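You operate a simulated robot arm through the tools that you are given. There is no shell and no other tool.

You are at the controls of a simulated robot arm. One attempt, no reset.

Task
Oil the chain at speed 2: open the valve, pump three strokes.
Fine: pump while it runs; then shut the valve and stop the chain.

Only the result counts: the job must be done as asked and must still hold three seconds after the hand-in. Knocking over, shifting, dropping, spilling or breaking anything else fails it.

Robot
A 6-joint arm with a fingered hand, fixed in place. Base frame: the origin is on the floor under the middle of its stand, x ahead of it, y to its left, z up. Lengths are in m, angles in rad, forces in N, time in s.
With the tool pointing down near the work surface it reaches from about 0.42 to 0.92 m from the base axis. Its first joint turns from -2.897 to 2.897 rad. Payload 5 kg.
The tool frame sits at the grasp point between the pads (the TCP): z along the fingers, y along the line on which they close. The tips reach 0.043 m beyond it. The gripper opens to 0.144 m; its body begins 0.05 m behind the TCP. The gripper is a hand of 5 fingers: y runs from the thumb to the fingers, the wrist lies at [-0.021, -0.133, -0.233] in the tool frame, and closing takes about 1.5 s.
Orientation is that of the tool frame in the base frame, as a unit quaternion [w, x, y, z]. With the fingers straight down and the wrist toward the robot, the tool's x, y and z point along [0, 1, 0], [1, 0, 0] and [0, 0, -1] of the base frame.

Tools
- The arm moves only by the tool step_arm. Its argument "increments" is a list of rows, each an object of numbers (a shift or turn left out is 0, a gripper value left out holds the last): "ax", "ay", "az": the turn, a rotation vector about the tool's x, y, z in units of 5 degrees (1.0 is 5 degrees); "x", "y", "z": the shift along the tool's x, y, z in units of 40 mm (1.0 is 40 mm). In form: [{"ax": .., "ay": .., "az": .., "x": .., "y": .., "z": ..}, ...]. A call has 1 to 20 rows; each row shifts and turns the commanded pose from where the row before left it, along the tool's axes as they then stand. "claw" is the closure in counts, from 0 (fully open) to 255 (shut), set as the call begins (left out, the last holds). A call with a number of a shift or a turn outside -1 to 1 is refused whole. Each row takes 0.2 s and may step no farther than 0.05 m and 0.15 rad from the row before; otherwise, or with a gripper value out of range, the whole call is refused. Where a pose cannot be reached the arm comes as near as it can. A force on the tool above 40 N (or 10 N above the force at the start of the call, whichever is more), or a blocked arm, ends the call early, and 0.2 s more pass. Each finger travels about 0.072 m/s and halts on what it meets, pressing with about 31 N; the grip force reading is that of the motor and also rises with nothing between the fingers. The clock runs only during rows and for 0.2 s after the last one: add rows that do not move to give the fingers time. It gives the time, the measured TCP pose, the force on the tool (base axes), the opening and the grip force at its end, in the units of the frame above (readings bear some noise), with the torque about the TCP (base axes, N m) and any sound that the robot's microphone picked up, and new pictures: "pictures" is both (left out), scene, wrist or none.
- Cameras (640 x 400 px; columns grow to the right, rows downward): "scene" is fixed at [0.0496, -0.6496, 1.7641]; the picture's right is [0.60, -0.80, 0.00], its down [-0.68, -0.52, -0.52] and it looks along [0.41, 0.31, -0.86] (base axes); focal length 325 px, centre (320, 200). "wrist" rides on the gripper at [0.086, -0.109, -0.168] in the tool frame; the picture's right is [-0.80, 0.28, -0.53], its down [-0.54, -0.73, 0.42] and it looks along [-0.27, 0.63, 0.73] (tool axes); focal length 275 px, centre (320, 200). There is no depth. A picture from a camera that has moved, and an enlarged one, comes with that camera's place and axes in the base frame and with its lens.
- raise_lower(by): slides the trunk up (or, below 0, down) by that many m; the arm rides with it, the base frame stays. It gives what a move gives, with no picture.
- finger_targets(index, middle, ring, little, thumb_bend, thumb_turn): sets how far each is bent, from 0 (flat) to 1 (curled in); at 0.3 the hand is open as for a grip, at 0.7 the pads meet at the TCP. One left out holds its place. A second passes; each finger stops where it meets its share of the squeeze, and holds until it gets a number again. A gripper value or a shape takes the hand back. It gives what a move gives, with no picture; readings hold the bend of each and the force on index, middle, ring, little, thumb and palm. thumb_turn goes from beside the hand (0) to across from the fingers (1), as for a grip.
- hand_shape(shape): the hand has 5 fingers and takes this shape, open, in about a second: jaw (thumb against the fingers, like two jaws); tri (thumb and two fingers); tip (a fingertip pinch); poke (one finger out to press); point (the index stretched); flat (the hand flat); cup (the hand cupped); fist (a fist). The gripper value then closes the fingers along that shape, each until it touches; the sizes above hold for jaw. It gives what a move gives, with no picture.
- zoom(camera, box): a new picture of the part [left, top, right, bottom] of that camera's present view, enlarged. The clock stands still meanwhile.
- finish_job(): hands the job in; it is judged then, once.

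Nothing tells you positions but the pictures and the camera data. Unless the task says otherwise, let go and move clear before handing in.

The tools are called after ">>>" as a command line: name --argument value ..., lists and objects as JSON in quotes. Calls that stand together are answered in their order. step_arm: Moves the arm, as the interface text tells. Its arguments: {"type":"object","properties":{"increments":{"type":"array","items":{"type":"object","properties":{"ax":{"type":"number"},"ay":{"type":"number"},"az":{"type":"number"},"x":{"type":"number"},"y":{"type":"number"},"z":{"type":"number"}}}},"claw":{"type":"number"},"pictures":{"type":"string","enum":["both","scene","wrist","none"]}},"required":["increments"]} The other tools are called the same way: raise_lower (by) moves the trunk up or down; hand_shape (shape) gives the hand a shape; finger_targets (index, middle, ring, little, thumb_bend, thumb_turn) moves the fingers one by one; zoom (camera, box) takes an enlarged picture of a part of a camera's view; finish_job () hands the job in.

At the start:

```text
clock: 0.0
ee_pos: [0.159, -0.3368, 1.4024]
tcp_rot: [0.0, 0.708, 0.707, 0.0]
force: [0.1, -0.4, -0.1]
ft_torque: [0.01, 0.0, 0.01]
grip_width: 0.1438
gripper_force: 0.1
shape: jaw
bend: [0.3, 0.3, 0.3, 0.3, 0.3, 0.98]
finger forces: [0.0, 0.0, 0.0, 0.1, 0.1, 0.0]
trunk travel left (down, up): [-0.525, 0.065]
```

scene: 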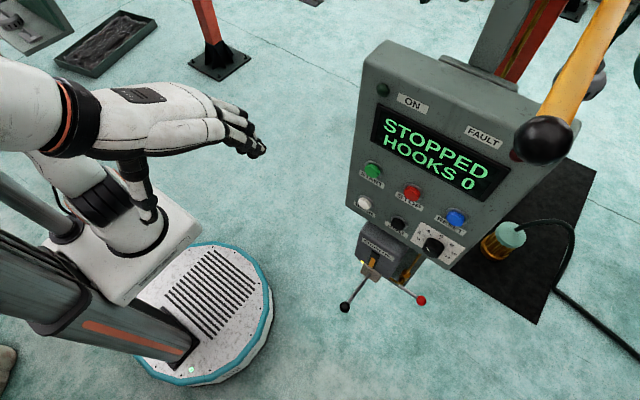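
wrist: 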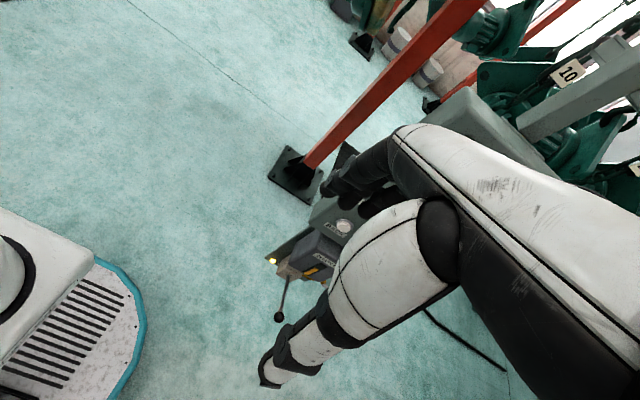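

I see a control panel with a display (STOPPED, HOOKS 0), green START, red STOP, blue RESET, some other buttons, a rotary knob, a box with levers beneath, and a yellow lever with a black ball. I'll zoom in to read the labels before moving anything.

>>> zoom --camera "scene" --box '[330, 140, 490, 240]'

>>> zoom --camera "scene" --box '[320, 210, 480, 310]'

>>> zoom --camera "scene" --box '[440, 40, 640, 165]'

>>> zoom --camera "scene" --box '[440, 180, 640, 305]'

>>> zoom --camera "wrist" --box '[240, 180, 440, 305]'

>>> zoom --camera "scene" --box '[340, 30, 520, 142]'

```text
4.00 times, centred on (410, 190) of scene
camera zoom: at [0.0496, -0.6496, 1.7641], right [0.6, -0.8, 0.0], down [-0.68, -0.52, -0.52], along [0.41, 0.31, -0.86], focal length 1301 px, centre (-40, 240)
```

zoom: 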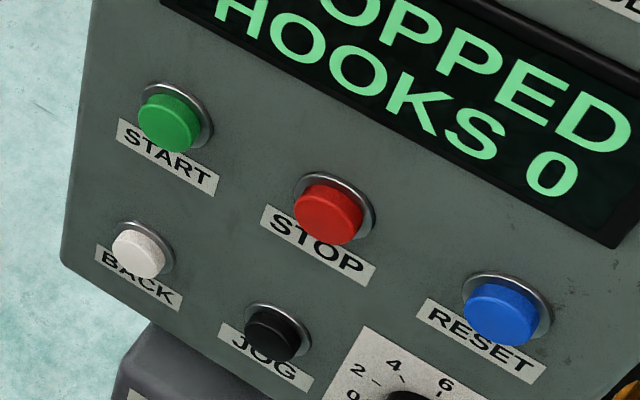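

```text
4.00 times, centred on (400, 260) of scene
camera zoom: at [0.0496, -0.6496, 1.7641], right [0.6, -0.8, 0.0], down [-0.68, -0.52, -0.52], along [0.41, 0.31, -0.86], focal length 1301 px, centre (0, -40)
```

zoom: 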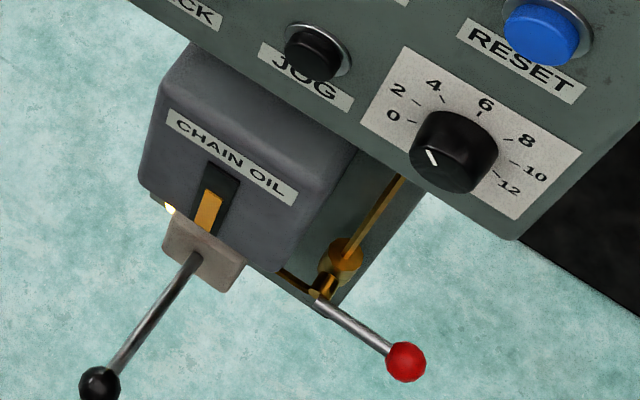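

```text
3.20 times, centred on (540, 102) of scene
camera zoom: at [0.0496, -0.6496, 1.7641], right [0.6, -0.8, 0.0], down [-0.68, -0.52, -0.52], along [0.41, 0.31, -0.86], focal length 1041 px, centre (-384, 512)
```

zoom: 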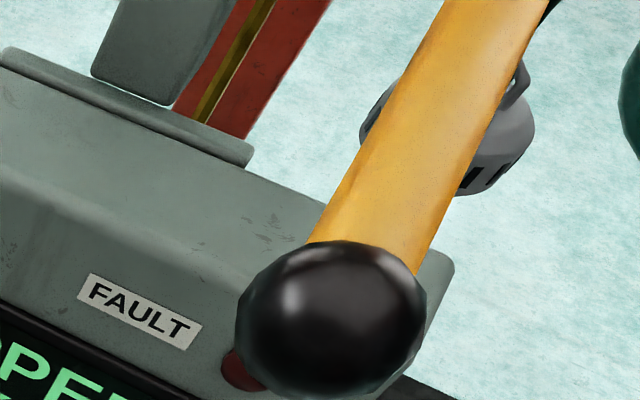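

```text
3.20 times, centred on (540, 242) of scene
camera zoom: at [0.0496, -0.6496, 1.7641], right [0.6, -0.8, 0.0], down [-0.68, -0.52, -0.52], along [0.41, 0.31, -0.86], focal length 1041 px, centre (-384, 64)
```

zoom: 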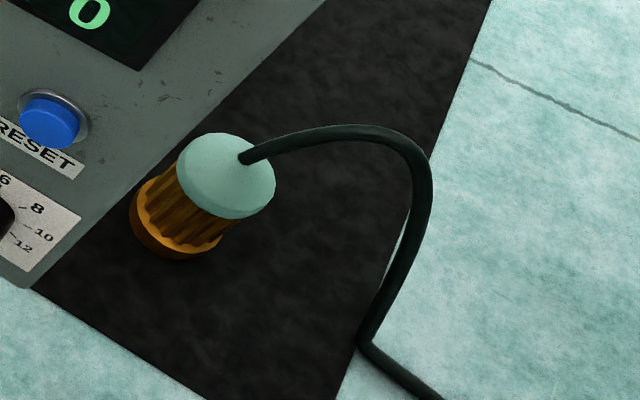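

```text
3.20 times, centred on (340, 242) of wrist
camera zoom: at [0.0507, -0.25, 1.5692], right [0.28, -0.8, 0.53], down [-0.73, -0.54, -0.42], along [0.63, -0.27, -0.73], focal length 881 px, centre (256, 64)
```

zoom: 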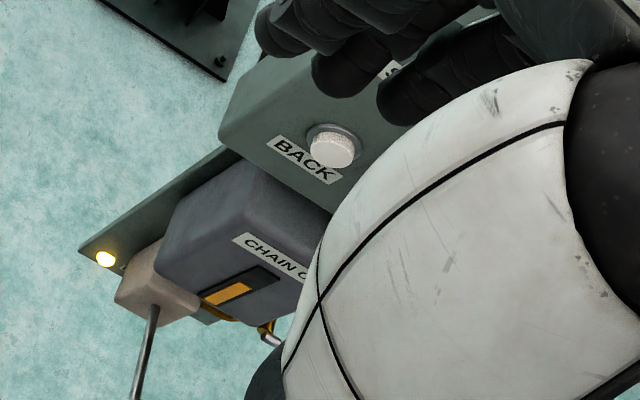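

```text
3.56 times, centred on (430, 86) of scene
camera zoom: at [0.0496, -0.6496, 1.7641], right [0.6, -0.8, 0.0], down [-0.68, -0.52, -0.52], along [0.41, 0.31, -0.86], focal length 1156 px, centre (-71, 605)
```

zoom: 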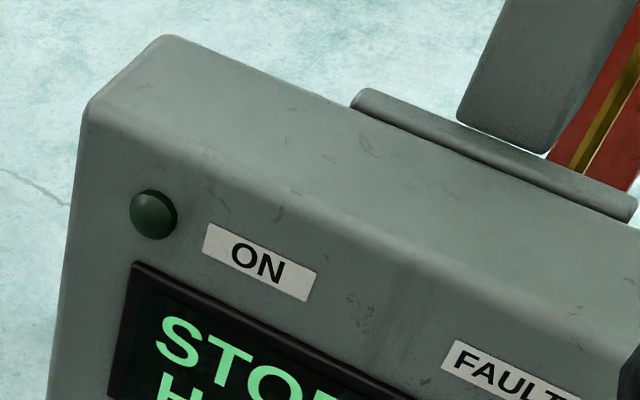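

The panel faces the robot (facing −x), roughly at x≈0.43, y from −0.45 to −0.74, z from 1.04 to 1.46. The oil pump and its valve hang below it. I'll lower the trunk a little and turn the wrist camera toward the panel to see it head-on.

>>> raise_lower --by -0.15

>>> step_arm --increments '[{"ax": -1}, {"ax": -1}, {"ax": -1}, {"ax": -1}, {"ax": -1}, {"ax": -1}]'

```text
clock: 1.8
ee_pos: [0.1596, -0.3357, 1.2518]
tcp_rot: [0.0, 0.708, 0.706, 0.0]
force: [0.6, 0.2, 0.5]
ft_torque: [0.02, 0.0, -0.02]
grip_width: 0.1434
gripper_force: 0.1
shape: jaw
bend: [0.3, 0.3, 0.3, 0.3, 0.3, 0.98]
finger forces: [0.0, 0.0, 0.0, 0.1, 0.0, 0.0]
trunk travel left (down, up): [-0.375, 0.215]
```

```text
clock: 3.1
ee_pos: [0.1594, -0.3359, 1.2524]
tcp_rot: [0.184, 0.684, 0.682, 0.183]
force: [0.1, 0.2, 0.0]
ft_torque: [-0.02, 0.01, -0.03]
grip_width: 0.1438
gripper_force: 0.1
shape: jaw
bend: [0.3, 0.3, 0.3, 0.3, 0.3, 0.98]
finger forces: [0.0, 0.0, 0.0, 0.1, 0.1, 0.0]
trunk travel left (down, up): [-0.375, 0.215]
camera wrist: at [-0.0189, -0.2499, 1.3432], right [-0.02, -0.8, 0.6], down [-0.42, -0.54, -0.73], along [0.91, -0.27, -0.32], focal length 275 px, centre (320, 200)
```

scene: 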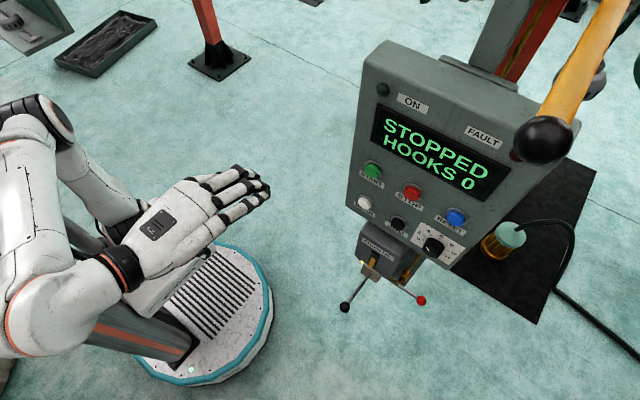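
wrist: 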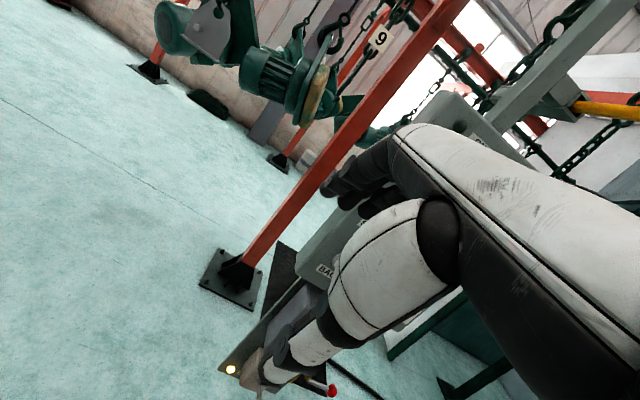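

The display and hooked conveyor are now clear, but the hand hides the panel. I'll slide the hand sideways and yaw it so the panel falls in the open left part of the wrist view.

>>> step_arm --increments '[{"x": -1}, {"x": -1}, {"x": -1}, {"x": -1}, {"ay": -0.5, "az": 0.866}, {"ay": -0.5, "az": 0.866}, {"ay": -0.5, "az": 0.866}, {"ay": -0.5, "az": 0.866}, {"ay": -0.5, "az": 0.866}, {"ay": -0.5, "az": 0.866}]'

```text
clock: 5.3
ee_pos: [0.1601, -0.4959, 1.2523]
tcp_rot: [0.224, 0.837, 0.481, 0.129]
force: [-0.5, -0.5, 0.3]
ft_torque: [0.01, 0.0, 0.01]
grip_width: 0.1435
gripper_force: 0.0
shape: jaw
bend: [0.3, 0.3, 0.3, 0.3, 0.3, 0.98]
finger forces: [0.0, 0.0, 0.1, 0.1, 0.0, 0.0]
trunk travel left (down, up): [-0.375, 0.215]
camera wrist: at [0.0484, -0.3327, 1.3426], right [-0.42, -0.68, 0.6], down [-0.63, -0.26, -0.73], along [0.65, -0.69, -0.32], focal length 275 px, centre (320, 200)
```

scene: 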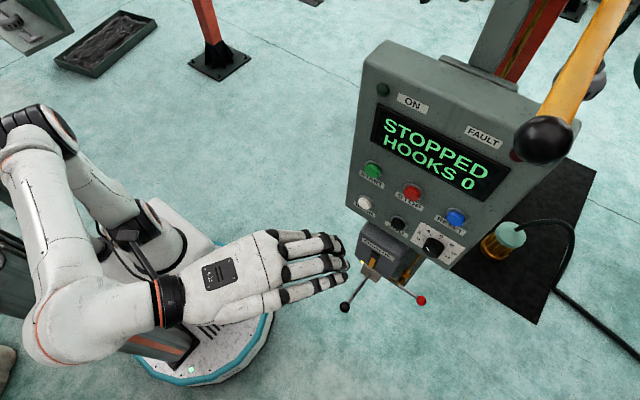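
wrist: 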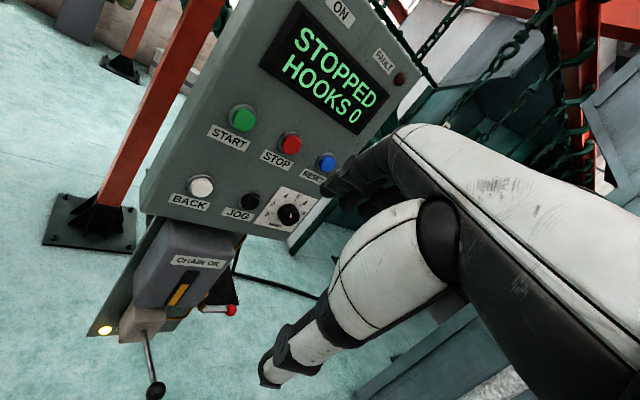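

Now the whole panel shows in the wrist view: START/STOP/RESET, BACK/JOG, the dial, the CHAIN OIL pump and the red valve handle. I'll zoom in for detail and triangulate.

>>> zoom --camera "wrist" --box '[230, 160, 350, 235]'

>>> zoom --camera "wrist" --box '[80, 200, 280, 325]'

>>> zoom --camera "wrist" --box '[80, 280, 272, 400]'

>>> zoom --camera "wrist" --box '[160, 80, 352, 200]'

>>> zoom --camera "scene" --box '[400, 215, 480, 265]'

```text
5.33 times, centred on (290, 198) of wrist
camera zoom: at [0.0484, -0.3327, 1.3426], right [-0.42, -0.68, 0.6], down [-0.63, -0.26, -0.73], along [0.65, -0.69, -0.32], focal length 1468 px, centre (480, 213)
```

zoom: 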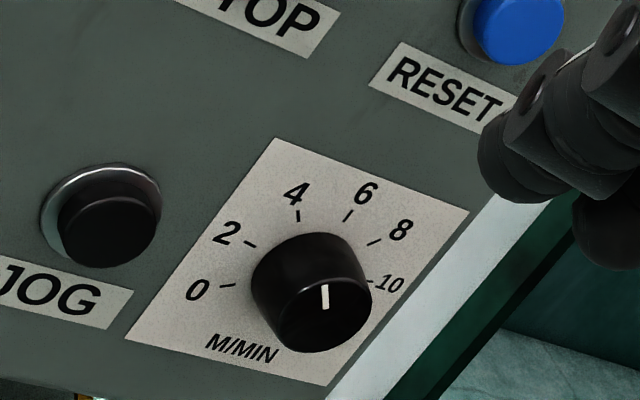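

```text
3.20 times, centred on (180, 262) of wrist
camera zoom: at [0.0484, -0.3327, 1.3426], right [-0.42, -0.68, 0.6], down [-0.63, -0.26, -0.73], along [0.65, -0.69, -0.32], focal length 881 px, centre (768, 0)
```

zoom: 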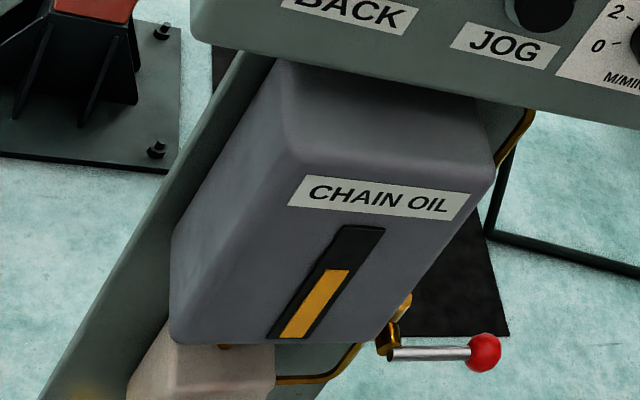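

```text
3.33 times, centred on (176, 340) of wrist
camera zoom: at [0.0484, -0.3327, 1.3426], right [-0.42, -0.68, 0.6], down [-0.63, -0.26, -0.73], along [0.65, -0.69, -0.32], focal length 918 px, centre (800, -267)
```

zoom: 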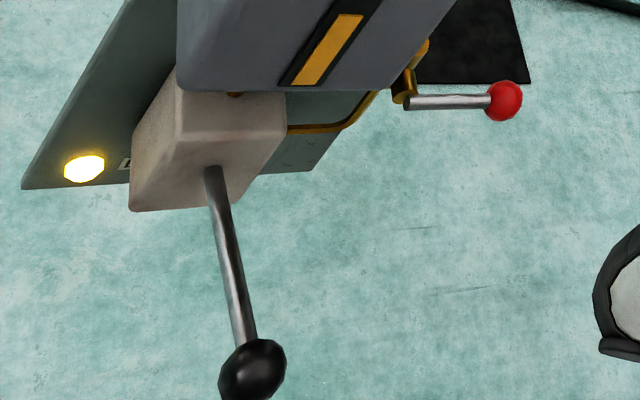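

```text
3.33 times, centred on (256, 140) of wrist
camera zoom: at [0.0484, -0.3327, 1.3426], right [-0.42, -0.68, 0.6], down [-0.63, -0.26, -0.73], along [0.65, -0.69, -0.32], focal length 918 px, centre (533, 400)
```

zoom: 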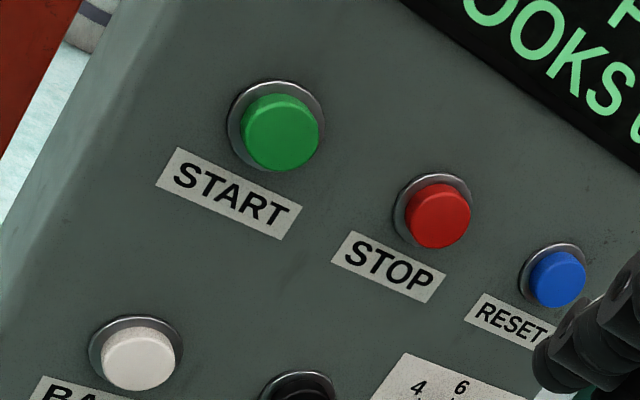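

```text
8.00 times, centred on (440, 240) of scene
camera zoom: at [0.0496, -0.6496, 1.7641], right [0.6, -0.8, 0.0], down [-0.68, -0.52, -0.52], along [0.41, 0.31, -0.86], focal length 2601 px, centre (-640, -120)
```

zoom: 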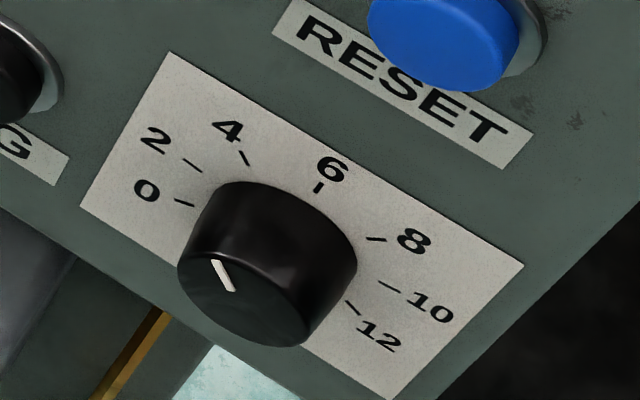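

The panel is vertical. Triangulated positions:
- **Buttons:** START about (0.42, −0.50, 1.235), STOP about (0.42, −0.59, 1.235).
- **Dial knob:** (0.406, −0.68, 1.107), now pointing at about 4 M/MIN.
- **Pump ball:** about (0.28, −0.57, 0.75).
- **Valve's red ball:** about (0.43, −0.74, 0.77).

Next I'll read the small labels near the pump lamp and the valve.

>>> zoom --camera "wrist" --box '[80, 300, 160, 350]'

>>> zoom --camera "wrist" --box '[170, 285, 250, 335]'

>>> zoom --camera "scene" --box '[380, 250, 444, 310]'

>>> zoom --camera "scene" --box '[330, 240, 410, 290]'

```text
8.00 times, centred on (120, 325) of wrist
camera zoom: at [0.0484, -0.3327, 1.3426], right [-0.42, -0.68, 0.6], down [-0.63, -0.26, -0.73], along [0.65, -0.69, -0.32], focal length 2202 px, centre (1920, -800)
```

zoom: 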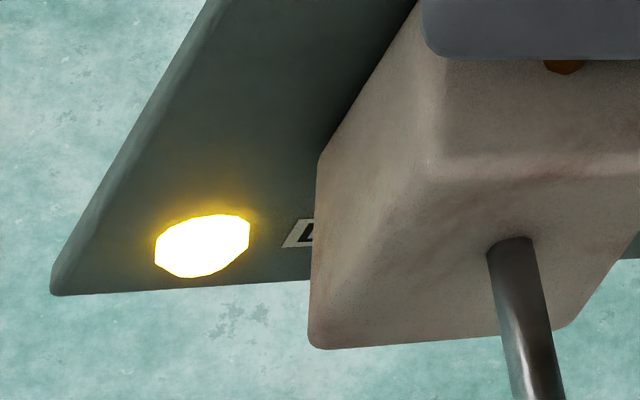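

```text
8.00 times, centred on (210, 310) of wrist
camera zoom: at [0.0484, -0.3327, 1.3426], right [-0.42, -0.68, 0.6], down [-0.63, -0.26, -0.73], along [0.65, -0.69, -0.32], focal length 2202 px, centre (1200, -680)
```

zoom: 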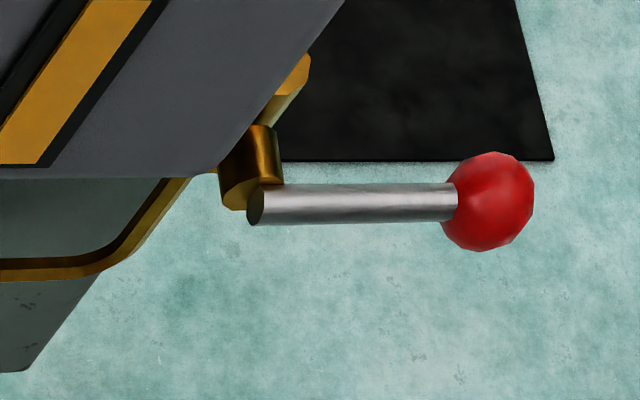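

```text
6.67 times, centred on (412, 280) of scene
camera zoom: at [0.0496, -0.6496, 1.7641], right [0.6, -0.8, 0.0], down [-0.68, -0.52, -0.52], along [0.41, 0.31, -0.86], focal length 2168 px, centre (-293, -333)
```

zoom: 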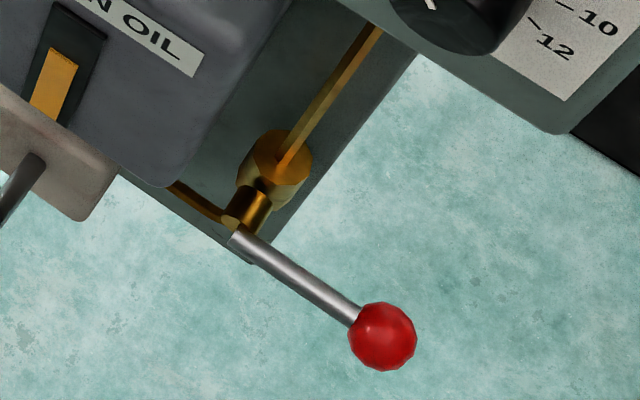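

```text
8.00 times, centred on (370, 265) of scene
camera zoom: at [0.0496, -0.6496, 1.7641], right [0.6, -0.8, 0.0], down [-0.68, -0.52, -0.52], along [0.41, 0.31, -0.86], focal length 2601 px, centre (-80, -320)
```

zoom: 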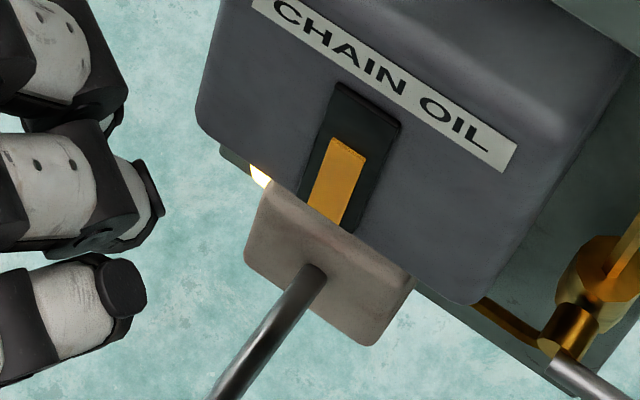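

The valve stem points toward the robot and the handle lies horizontal, across the vertical pipe, so it is shut. I'll lower the trunk to look at the pump and valve from nearer their own height.

>>> raise_lower --by -0.25

>>> step_arm --increments '[{}]'

```text
clock: 7.9
ee_pos: [0.1583, -0.4965, 1.0021]
tcp_rot: [0.225, 0.837, 0.481, 0.129]
force: [0.1, -0.2, -0.5]
ft_torque: [-0.02, 0.04, 0.01]
grip_width: 0.1439
gripper_force: 0.0
shape: jaw
bend: [0.3, 0.3, 0.3, 0.3, 0.3, 0.98]
finger forces: [0.1, 0.0, 0.0, 0.0, 0.0, 0.0]
trunk travel left (down, up): [-0.125, 0.465]
```

```text
clock: 8.3
ee_pos: [0.1588, -0.4965, 1.0015]
tcp_rot: [0.224, 0.837, 0.482, 0.128]
force: [0.3, -0.4, -0.4]
ft_torque: [0.01, -0.03, 0.0]
grip_width: 0.1435
gripper_force: 0.1
shape: jaw
bend: [0.3, 0.3, 0.3, 0.3, 0.3, 0.98]
finger forces: [0.0, 0.0, 0.0, 0.1, 0.0, 0.0]
trunk travel left (down, up): [-0.125, 0.465]
camera wrist: at [0.0482, -0.3328, 1.0928], right [-0.42, -0.68, 0.6], down [-0.63, -0.26, -0.73], along [0.65, -0.69, -0.32], focal length 275 px, centre (320, 200)
```

scene: 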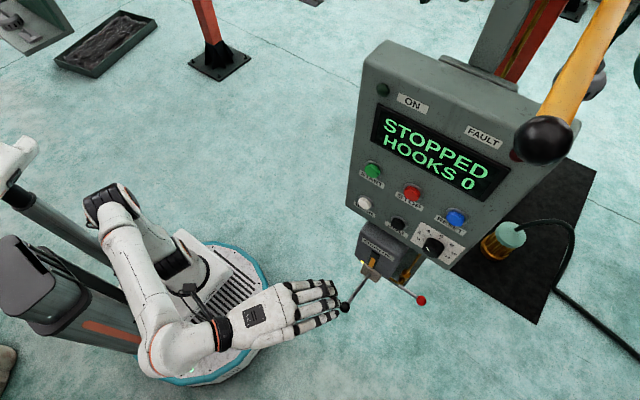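
wrist: 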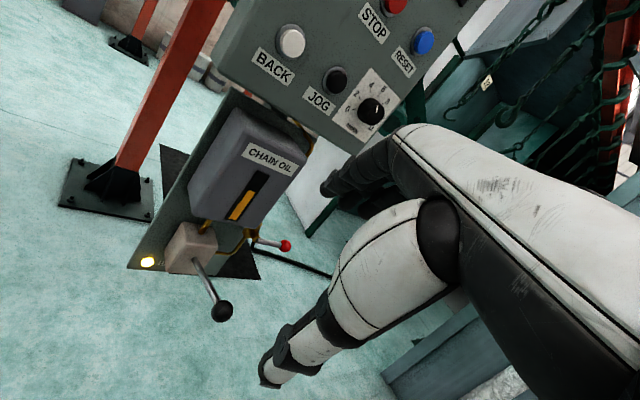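

>>> zoom --camera "wrist" --box '[120, 180, 312, 300]'

>>> zoom --camera "wrist" --box '[310, 60, 430, 135]'

>>> zoom --camera "wrist" --box '[120, 240, 184, 280]'

>>> zoom --camera "wrist" --box '[200, 215, 296, 275]'

```text
3.33 times, centred on (216, 240) of wrist
camera zoom: at [0.0482, -0.3328, 1.0928], right [-0.42, -0.68, 0.6], down [-0.63, -0.26, -0.73], along [0.65, -0.69, -0.32], focal length 918 px, centre (667, 67)
```

zoom: 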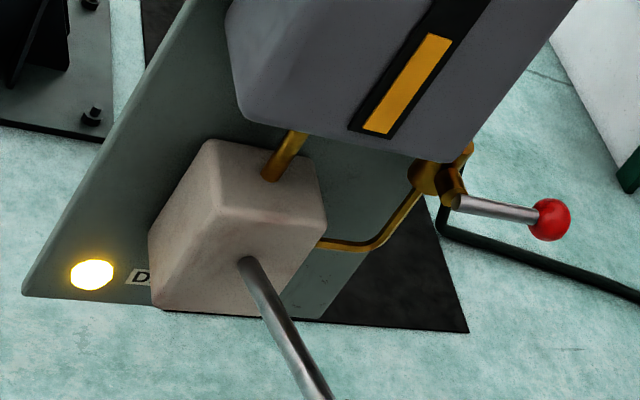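

```text
5.33 times, centred on (370, 98) of wrist
camera zoom: at [0.0482, -0.3328, 1.0928], right [-0.42, -0.68, 0.6], down [-0.63, -0.26, -0.73], along [0.65, -0.69, -0.32], focal length 1468 px, centre (53, 747)
```

zoom: 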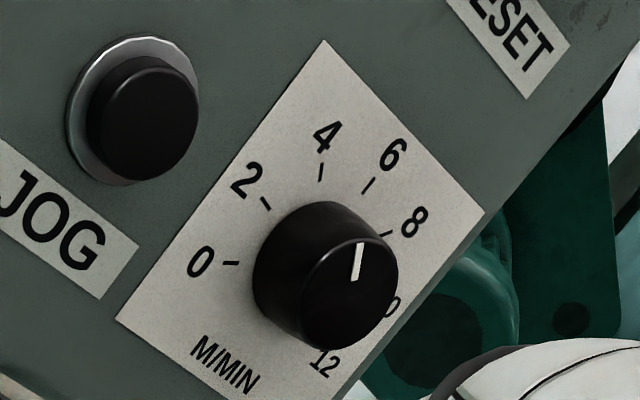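

```text
10.00 times, centred on (152, 260) of wrist
camera zoom: at [0.0482, -0.3328, 1.0928], right [-0.42, -0.68, 0.6], down [-0.63, -0.26, -0.73], along [0.65, -0.69, -0.32], focal length 2753 px, centre (2000, -400)
```

zoom: 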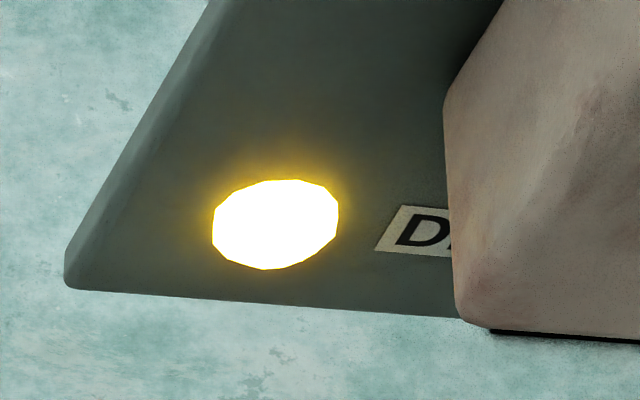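

```text
6.67 times, centred on (248, 245) of wrist
camera zoom: at [0.0482, -0.3328, 1.0928], right [-0.42, -0.68, 0.6], down [-0.63, -0.26, -0.73], along [0.65, -0.69, -0.32], focal length 1835 px, centre (800, -100)
```

zoom: 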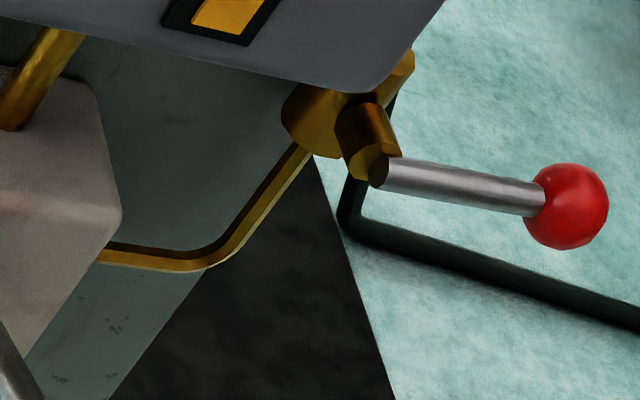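

The pump lamp's label starts with "D" (probably DRY), and it is lit. The dial scale works out to 20° per M/MIN with the mark at 4, so I need to turn it 40° counter-clockwise to reach 2. First I'll raise the trunk and turn the hand so the fingers point straight at the panel.

>>> raise_lower --by 0.12

>>> step_arm --increments '[{"ay": 0.5, "az": -0.866}, {"ay": 0.5, "az": -0.866}, {"ay": 0.5, "az": -0.866}, {"ay": 0.5, "az": -0.866}, {"ay": 0.5, "az": -0.866}, {"ay": 0.5, "az": -0.866}, {"ax": -1}, {"ax": -1}, {"ax": -1}, {"ax": -1}, {"ax": -1}, {"ax": -1}, {"ax": -1}, {"ax": -1}, {"ax": -1}, {"ax": -1}, {"ax": -1}, {"ax": -1}]'

```text
clock: 9.8
ee_pos: [0.1581, -0.4974, 1.1218]
tcp_rot: [0.225, 0.837, 0.482, 0.129]
force: [-0.3, 1.2, -0.2]
ft_torque: [-0.02, -0.03, 0.02]
grip_width: 0.1437
gripper_force: 0.1
shape: jaw
bend: [0.3, 0.3, 0.3, 0.3, 0.3, 0.98]
finger forces: [0.0, 0.1, 0.0, 0.0, 0.0, 0.0]
trunk travel left (down, up): [-0.245, 0.345]
```

```text
clock: 13.6
ee_pos: [0.1666, -0.5054, 1.1377]
tcp_rot: [0.5, 0.502, 0.498, 0.5]
force: [-0.8, 0.6, 0.1]
ft_torque: [0.01, 0.01, 0.0]
grip_width: 0.1438
gripper_force: 0.0
shape: jaw
bend: [0.3, 0.3, 0.3, 0.3, 0.3, 0.98]
finger forces: [0.0, 0.0, 0.0, 0.1, 0.1, 0.1]
out of reach, approached as far as the arm can: row 18
trunk travel left (down, up): [-0.245, 0.345]
camera wrist: at [-0.0023, -0.4186, 1.0282], right [-0.54, -0.8, 0.28], down [0.42, -0.54, -0.73], along [0.73, -0.27, 0.63], focal length 275 px, centre (320, 200)
```

scene: 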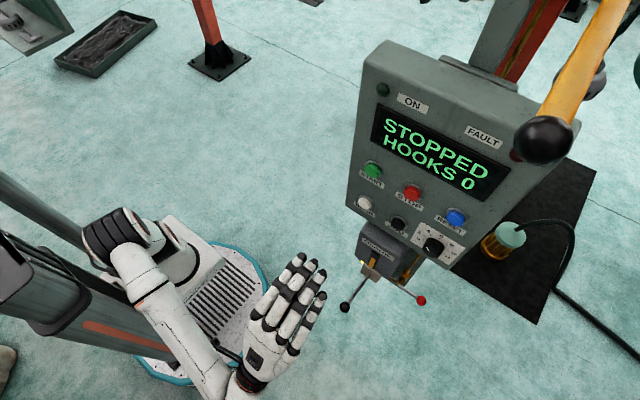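
wrist: 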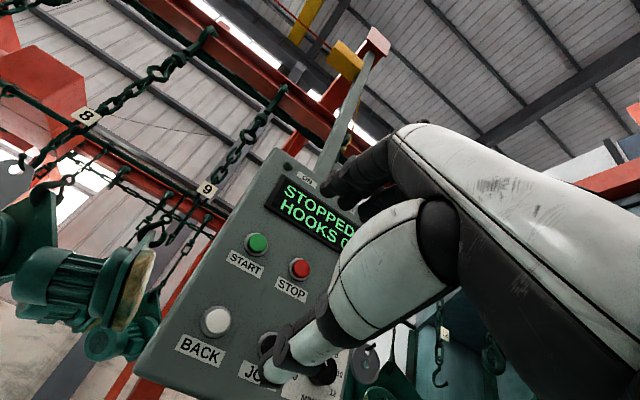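

The fingers now point at the panel with the thumb underneath, but the hand is too close to the robot body for full reach. I'll move forward a little and try the fingertip pinch shape for the dial.

>>> step_arm --increments '[{"z": 1}, {"z": 1}]' --pictures "none"

>>> hand_shape --shape "tip"

>>> step_arm --increments '[{}]'

```text
clock: 14.2
ee_pos: [0.2463, -0.5063, 1.1382]
tcp_rot: [0.501, 0.5, 0.499, 0.5]
force: [-0.9, -1.5, 0.7]
ft_torque: [-0.04, 0.02, -0.01]
grip_width: 0.1438
gripper_force: 0.0
shape: jaw
bend: [0.3, 0.3, 0.3, 0.3, 0.3, 0.98]
finger forces: [0.0, 0.0, 0.0, 0.0, 0.0, 0.0]
trunk travel left (down, up): [-0.245, 0.345]
```

```text
clock: 15.1
ee_pos: [0.246, -0.5064, 1.1373]
tcp_rot: [0.501, 0.501, 0.499, 0.499]
force: [-0.1, 0.5, 0.0]
ft_torque: [-0.01, 0.01, 0.02]
grip_width: 0.1437
gripper_force: 0.0
shape: tip
bend: [0.3, 0.98, 0.99, 0.99, 0.3, 0.98]
finger forces: [0.0, 0.0, 0.0, 0.0, 0.0, 0.1]
trunk travel left (down, up): [-0.245, 0.345]
```

```text
clock: 15.5
ee_pos: [0.2464, -0.5071, 1.1374]
tcp_rot: [0.501, 0.5, 0.499, 0.5]
force: [0.2, -0.4, -0.4]
ft_torque: [0.01, -0.03, -0.02]
grip_width: 0.1437
gripper_force: 0.0
shape: tip
bend: [0.3, 0.98, 0.99, 0.99, 0.3, 0.98]
finger forces: [0.1, 0.0, 0.1, 0.0, 0.0, 0.0]
trunk travel left (down, up): [-0.245, 0.345]
camera wrist: at [0.0784, -0.4196, 1.0281], right [-0.54, -0.8, 0.28], down [0.42, -0.54, -0.73], along [0.73, -0.27, 0.63], focal length 275 px, centre (320, 200)
```

scene: 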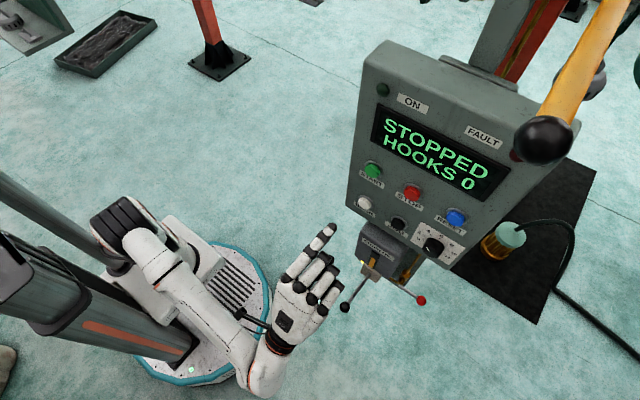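
wrist: 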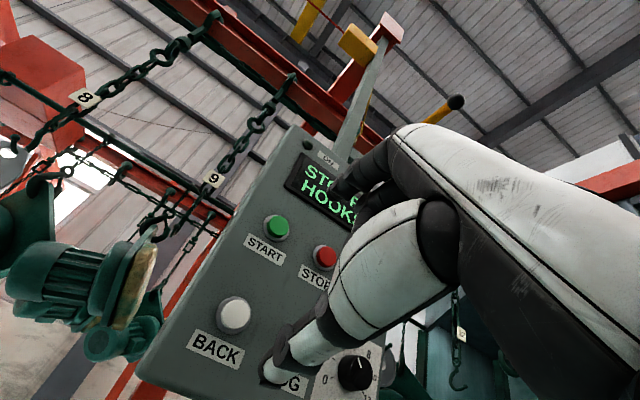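

The pinch shape puts the index above and the thumb below, centred on the tool axis. I'll move in front of the dial, pre-turn the hand +20°, and half-close the fingers.

>>> step_arm --increments '[{"x": -0.86, "y": -0.152}, {"x": -0.86, "y": -0.152}, {"x": -0.86, "y": -0.152}, {"x": -0.86, "y": -0.152}, {"x": -0.86, "y": -0.152}, {"az": 1}, {"az": 1}, {"az": 1}, {"az": 1}, {}]' --claw 110

```text
clock: 17.7
ee_pos: [0.2439, -0.678, 1.1054]
tcp_rot: [0.405, 0.579, 0.405, 0.58]
force: [0.1, -0.7, -0.2]
ft_torque: [0.01, 0.02, -0.02]
grip_width: 0.0824
gripper_force: 0.1
shape: tip
bend: [0.73, 0.98, 0.99, 0.99, 0.67, 1.0]
finger forces: [0.0, 0.0, 0.0, 0.1, 0.0, 0.0]
trunk travel left (down, up): [-0.245, 0.345]
camera wrist: at [0.078, -0.559, 1.033], right [-0.54, -0.84, -0.01], down [0.42, -0.26, -0.87], along [0.73, -0.47, 0.5], focal length 275 px, centre (320, 200)
```

scene: 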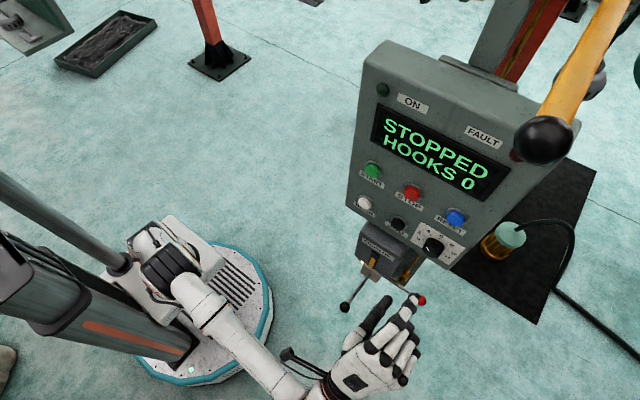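
wrist: 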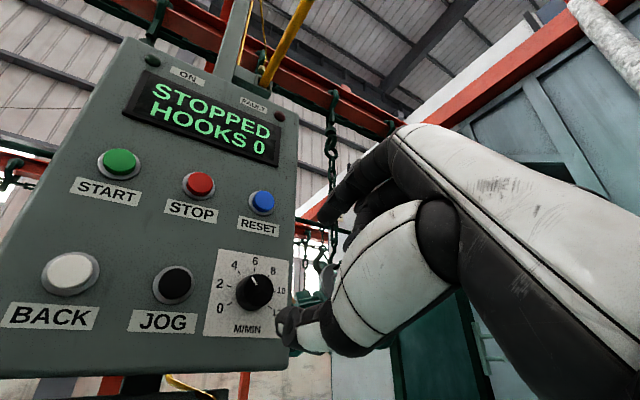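

>>> zoom --camera "scene" --box '[320, 270, 448, 350]'

>>> zoom --camera "wrist" --box '[190, 160, 382, 370]'

```text
5.00 times, centred on (384, 310) of scene
camera zoom: at [0.0496, -0.6496, 1.7641], right [0.6, -0.8, 0.0], down [-0.68, -0.52, -0.52], along [0.41, 0.31, -0.86], focal length 1626 px, centre (0, -350)
```

zoom: 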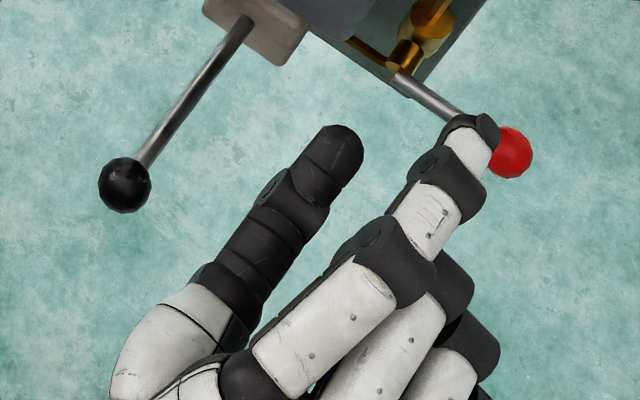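

```text
1.90 times, centred on (286, 265) of wrist
camera zoom: at [0.078, -0.559, 1.033], right [-0.54, -0.84, -0.01], down [0.42, -0.26, -0.87], along [0.73, -0.47, 0.5], focal length 524 px, centre (385, 76)
```

zoom: 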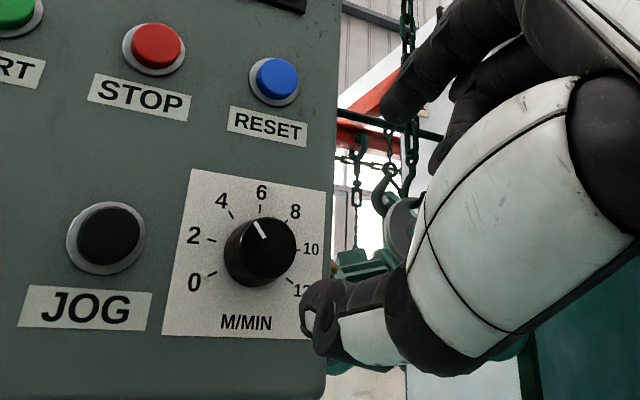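

The fingertips are about ±5 cm either side of the tool axis and about 4.5 cm beyond the TCP. I'll advance toward the dial and check the alignment before the final approach.

>>> step_arm --increments '[{"z": 1}, {"z": 1}, {"z": 0.8}, {}]'

>>> zoom --camera "wrist" --box '[190, 160, 382, 370]'

>>> zoom --camera "scene" --box '[380, 210, 508, 290]'

```text
clock: 18.7
ee_pos: [0.3576, -0.6789, 1.105]
tcp_rot: [0.407, 0.579, 0.406, 0.579]
force: [0.5, -0.2, -0.4]
ft_torque: [-0.03, 0.0, 0.05]
grip_width: 0.0822
gripper_force: 0.1
shape: tip
bend: [0.73, 0.98, 0.99, 0.99, 0.67, 1.0]
finger forces: [0.0, 0.0, 0.0, 0.1, 0.1, 0.0]
trunk travel left (down, up): [-0.245, 0.345]
camera wrist: at [0.1901, -0.56, 1.0319], right [-0.54, -0.84, -0.01], down [0.42, -0.26, -0.87], along [0.73, -0.47, 0.5], focal length 275 px, centre (320, 200)
```

scene: 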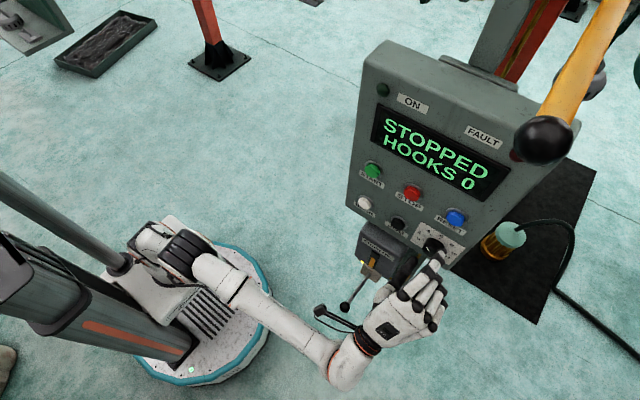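
wrist: 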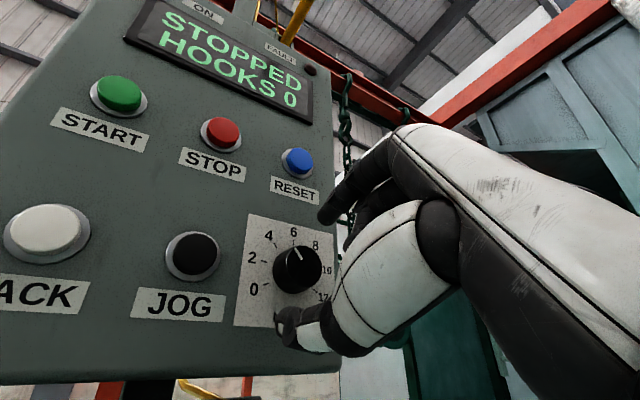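

```text
1.90 times, centred on (286, 265) of wrist
camera zoom: at [0.1901, -0.56, 1.0319], right [-0.54, -0.84, -0.01], down [0.42, -0.26, -0.87], along [0.73, -0.47, 0.5], focal length 524 px, centre (385, 76)
```

zoom: 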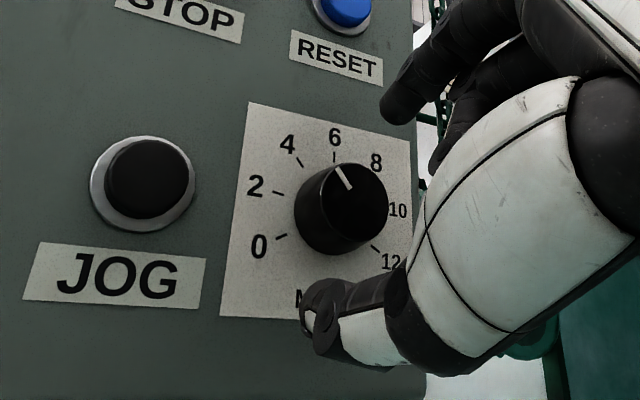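

```text
5.00 times, centred on (444, 250) of scene
camera zoom: at [0.0496, -0.6496, 1.7641], right [0.6, -0.8, 0.0], down [-0.68, -0.52, -0.52], along [0.41, 0.31, -0.86], focal length 1626 px, centre (-300, -50)
```

zoom: 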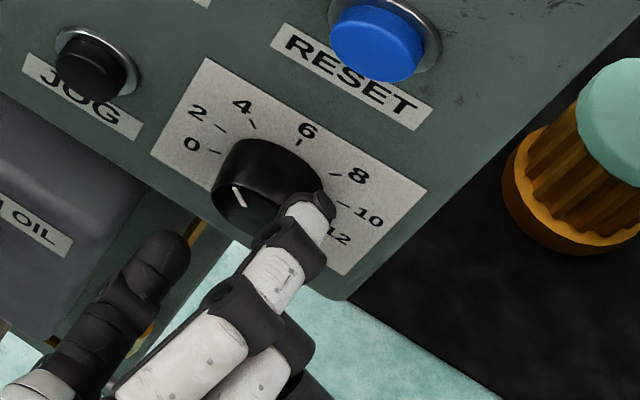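

The tool axis lines up with the knob centre within a couple of millimetres. I'll advance so the tips straddle the knob, then close.

>>> step_arm --increments '[{"z": 0.3}, {"z": 0.27}, {}]' --pictures "none"

>>> step_arm --increments '[{}, {}, {}, {}, {}]' --claw 255

>>> zoom --camera "wrist" --box '[190, 160, 382, 370]'

>>> zoom --camera "scene" --box '[380, 210, 508, 290]'

```text
clock: 19.5
ee_pos: [0.3806, -0.679, 1.1057]
tcp_rot: [0.407, 0.58, 0.405, 0.579]
force: [1.1, -0.8, 0.5]
ft_torque: [0.0, 0.01, 0.01]
grip_width: 0.082
gripper_force: 0.1
shape: tip
bend: [0.73, 0.98, 0.99, 0.99, 0.67, 1.0]
finger forces: [0.1, 0.0, 0.0, 0.0, 0.0, 0.0]
trunk travel left (down, up): [-0.245, 0.345]
```

```text
clock: 20.7
ee_pos: [0.3825, -0.6774, 1.1045]
tcp_rot: [0.406, 0.58, 0.405, 0.579]
force: [1.5, 0.0, 0.2]
ft_torque: [-0.03, 0.0, -0.01]
grip_width: 0.0341
gripper_force: 30.8
shape: tip
bend: [0.73, 1.0, 1.0, 1.0, 0.74, 1.0]
finger forces: [27.2, 0.0, 0.0, 0.0, 27.3, 0.0]
trunk travel left (down, up): [-0.245, 0.345]
camera wrist: at [0.2134, -0.5604, 1.0319], right [-0.54, -0.84, -0.01], down [0.42, -0.26, -0.87], along [0.73, -0.47, 0.5], focal length 275 px, centre (320, 200)
```

scene: 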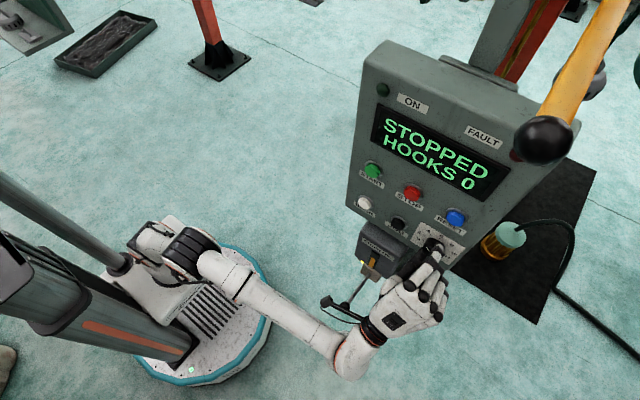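
wrist: 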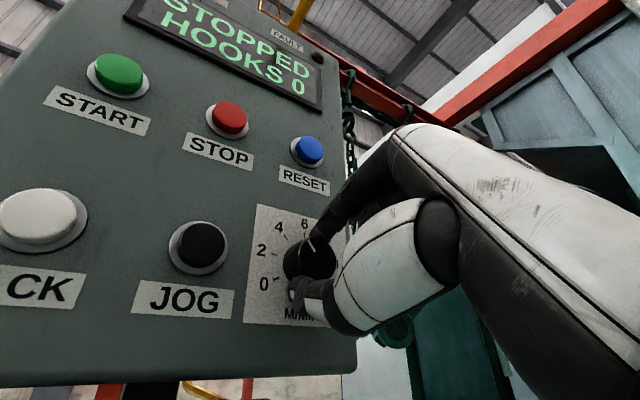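

```text
1.90 times, centred on (286, 265) of wrist
camera zoom: at [0.2134, -0.5604, 1.0319], right [-0.54, -0.84, -0.01], down [0.42, -0.26, -0.87], along [0.73, -0.47, 0.5], focal length 524 px, centre (385, 76)
```

zoom: 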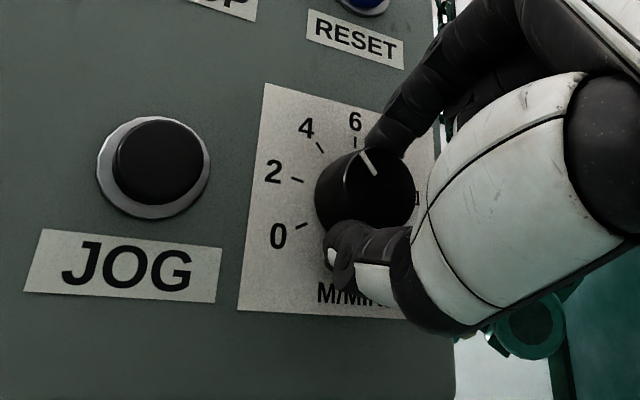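

```text
5.00 times, centred on (444, 250) of scene
camera zoom: at [0.0496, -0.6496, 1.7641], right [0.6, -0.8, 0.0], down [-0.68, -0.52, -0.52], along [0.41, 0.31, -0.86], focal length 1626 px, centre (-300, -50)
```

zoom: 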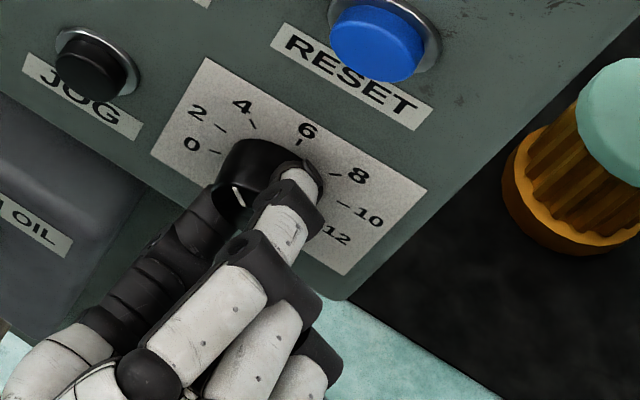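

The knob is pinched at about 27 N. Now I'll turn it counter-clockwise by 40°.

>>> step_arm --increments '[{"az": -1}, {"az": -1}, {"az": -1}, {"az": -1}, {"az": -1}, {"az": -1}, {"az": -1}, {"az": -1}, {}]'

>>> zoom --camera "wrist" --box '[190, 160, 382, 370]'

>>> zoom --camera "scene" --box '[380, 210, 508, 290]'

```text
clock: 22.7
ee_pos: [0.3813, -0.6786, 1.1045]
tcp_rot: [0.579, 0.406, 0.579, 0.406]
force: [3.5, -3.0, -4.4]
ft_torque: [0.01, 0.15, -0.13]
grip_width: 0.0338
gripper_force: 30.7
shape: tip
bend: [0.73, 1.0, 1.0, 1.0, 0.74, 1.0]
finger forces: [25.8, 0.0, 0.0, 0.0, 31.4, 0.1]
trunk travel left (down, up): [-0.245, 0.345]
camera wrist: at [0.213, -0.6345, 0.973], right [-0.54, -0.65, 0.54], down [0.42, -0.76, -0.5], along [0.73, -0.04, 0.68], focal length 275 px, centre (320, 200)
```

scene: 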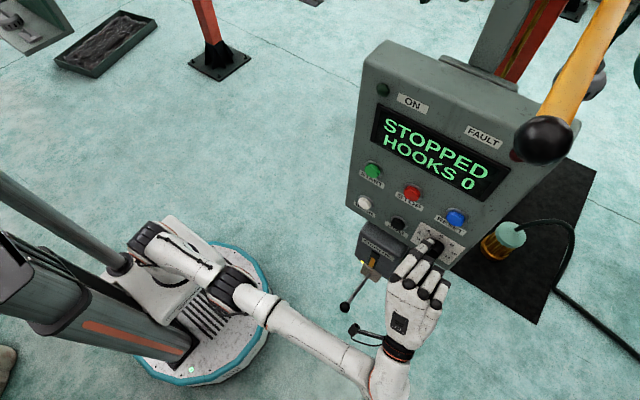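
wrist: 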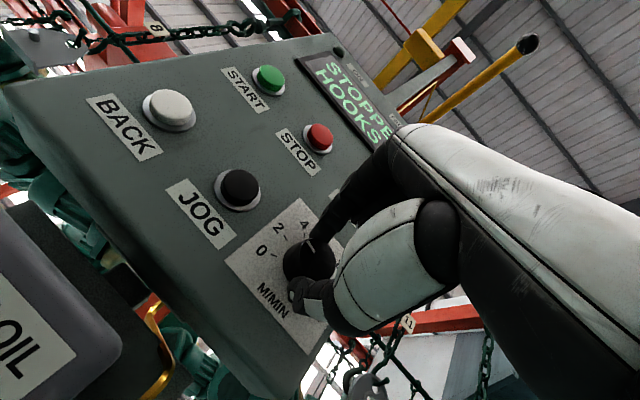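

```text
1.90 times, centred on (286, 265) of wrist
camera zoom: at [0.213, -0.6345, 0.973], right [-0.54, -0.65, 0.54], down [0.42, -0.76, -0.5], along [0.73, -0.04, 0.68], focal length 524 px, centre (385, 76)
```

zoom: 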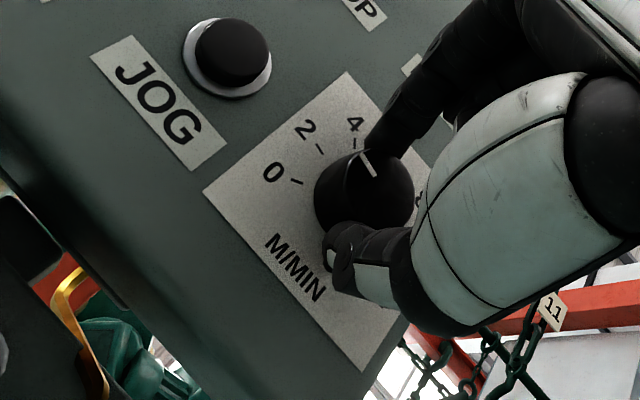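

```text
5.00 times, centred on (444, 250) of scene
camera zoom: at [0.0496, -0.6496, 1.7641], right [0.6, -0.8, 0.0], down [-0.68, -0.52, -0.52], along [0.41, 0.31, -0.86], focal length 1626 px, centre (-300, -50)
```

zoom: 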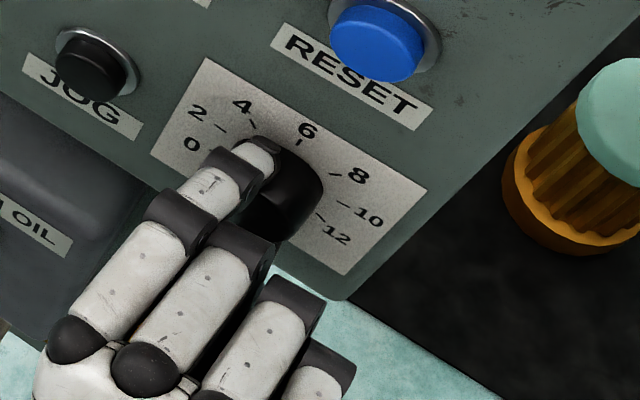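

>>> zoom --camera "wrist" --box '[270, 200, 350, 270]'

```text
5.71 times, centred on (310, 235) of wrist
camera zoom: at [0.213, -0.6345, 0.973], right [-0.54, -0.65, 0.54], down [0.42, -0.76, -0.5], along [0.73, -0.04, 0.68], focal length 1573 px, centre (377, 0)
```

zoom: 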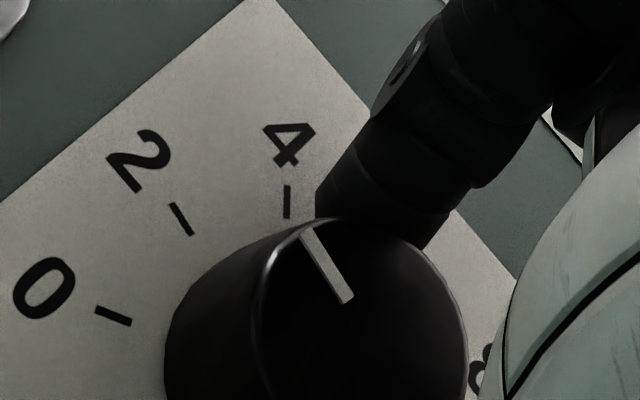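

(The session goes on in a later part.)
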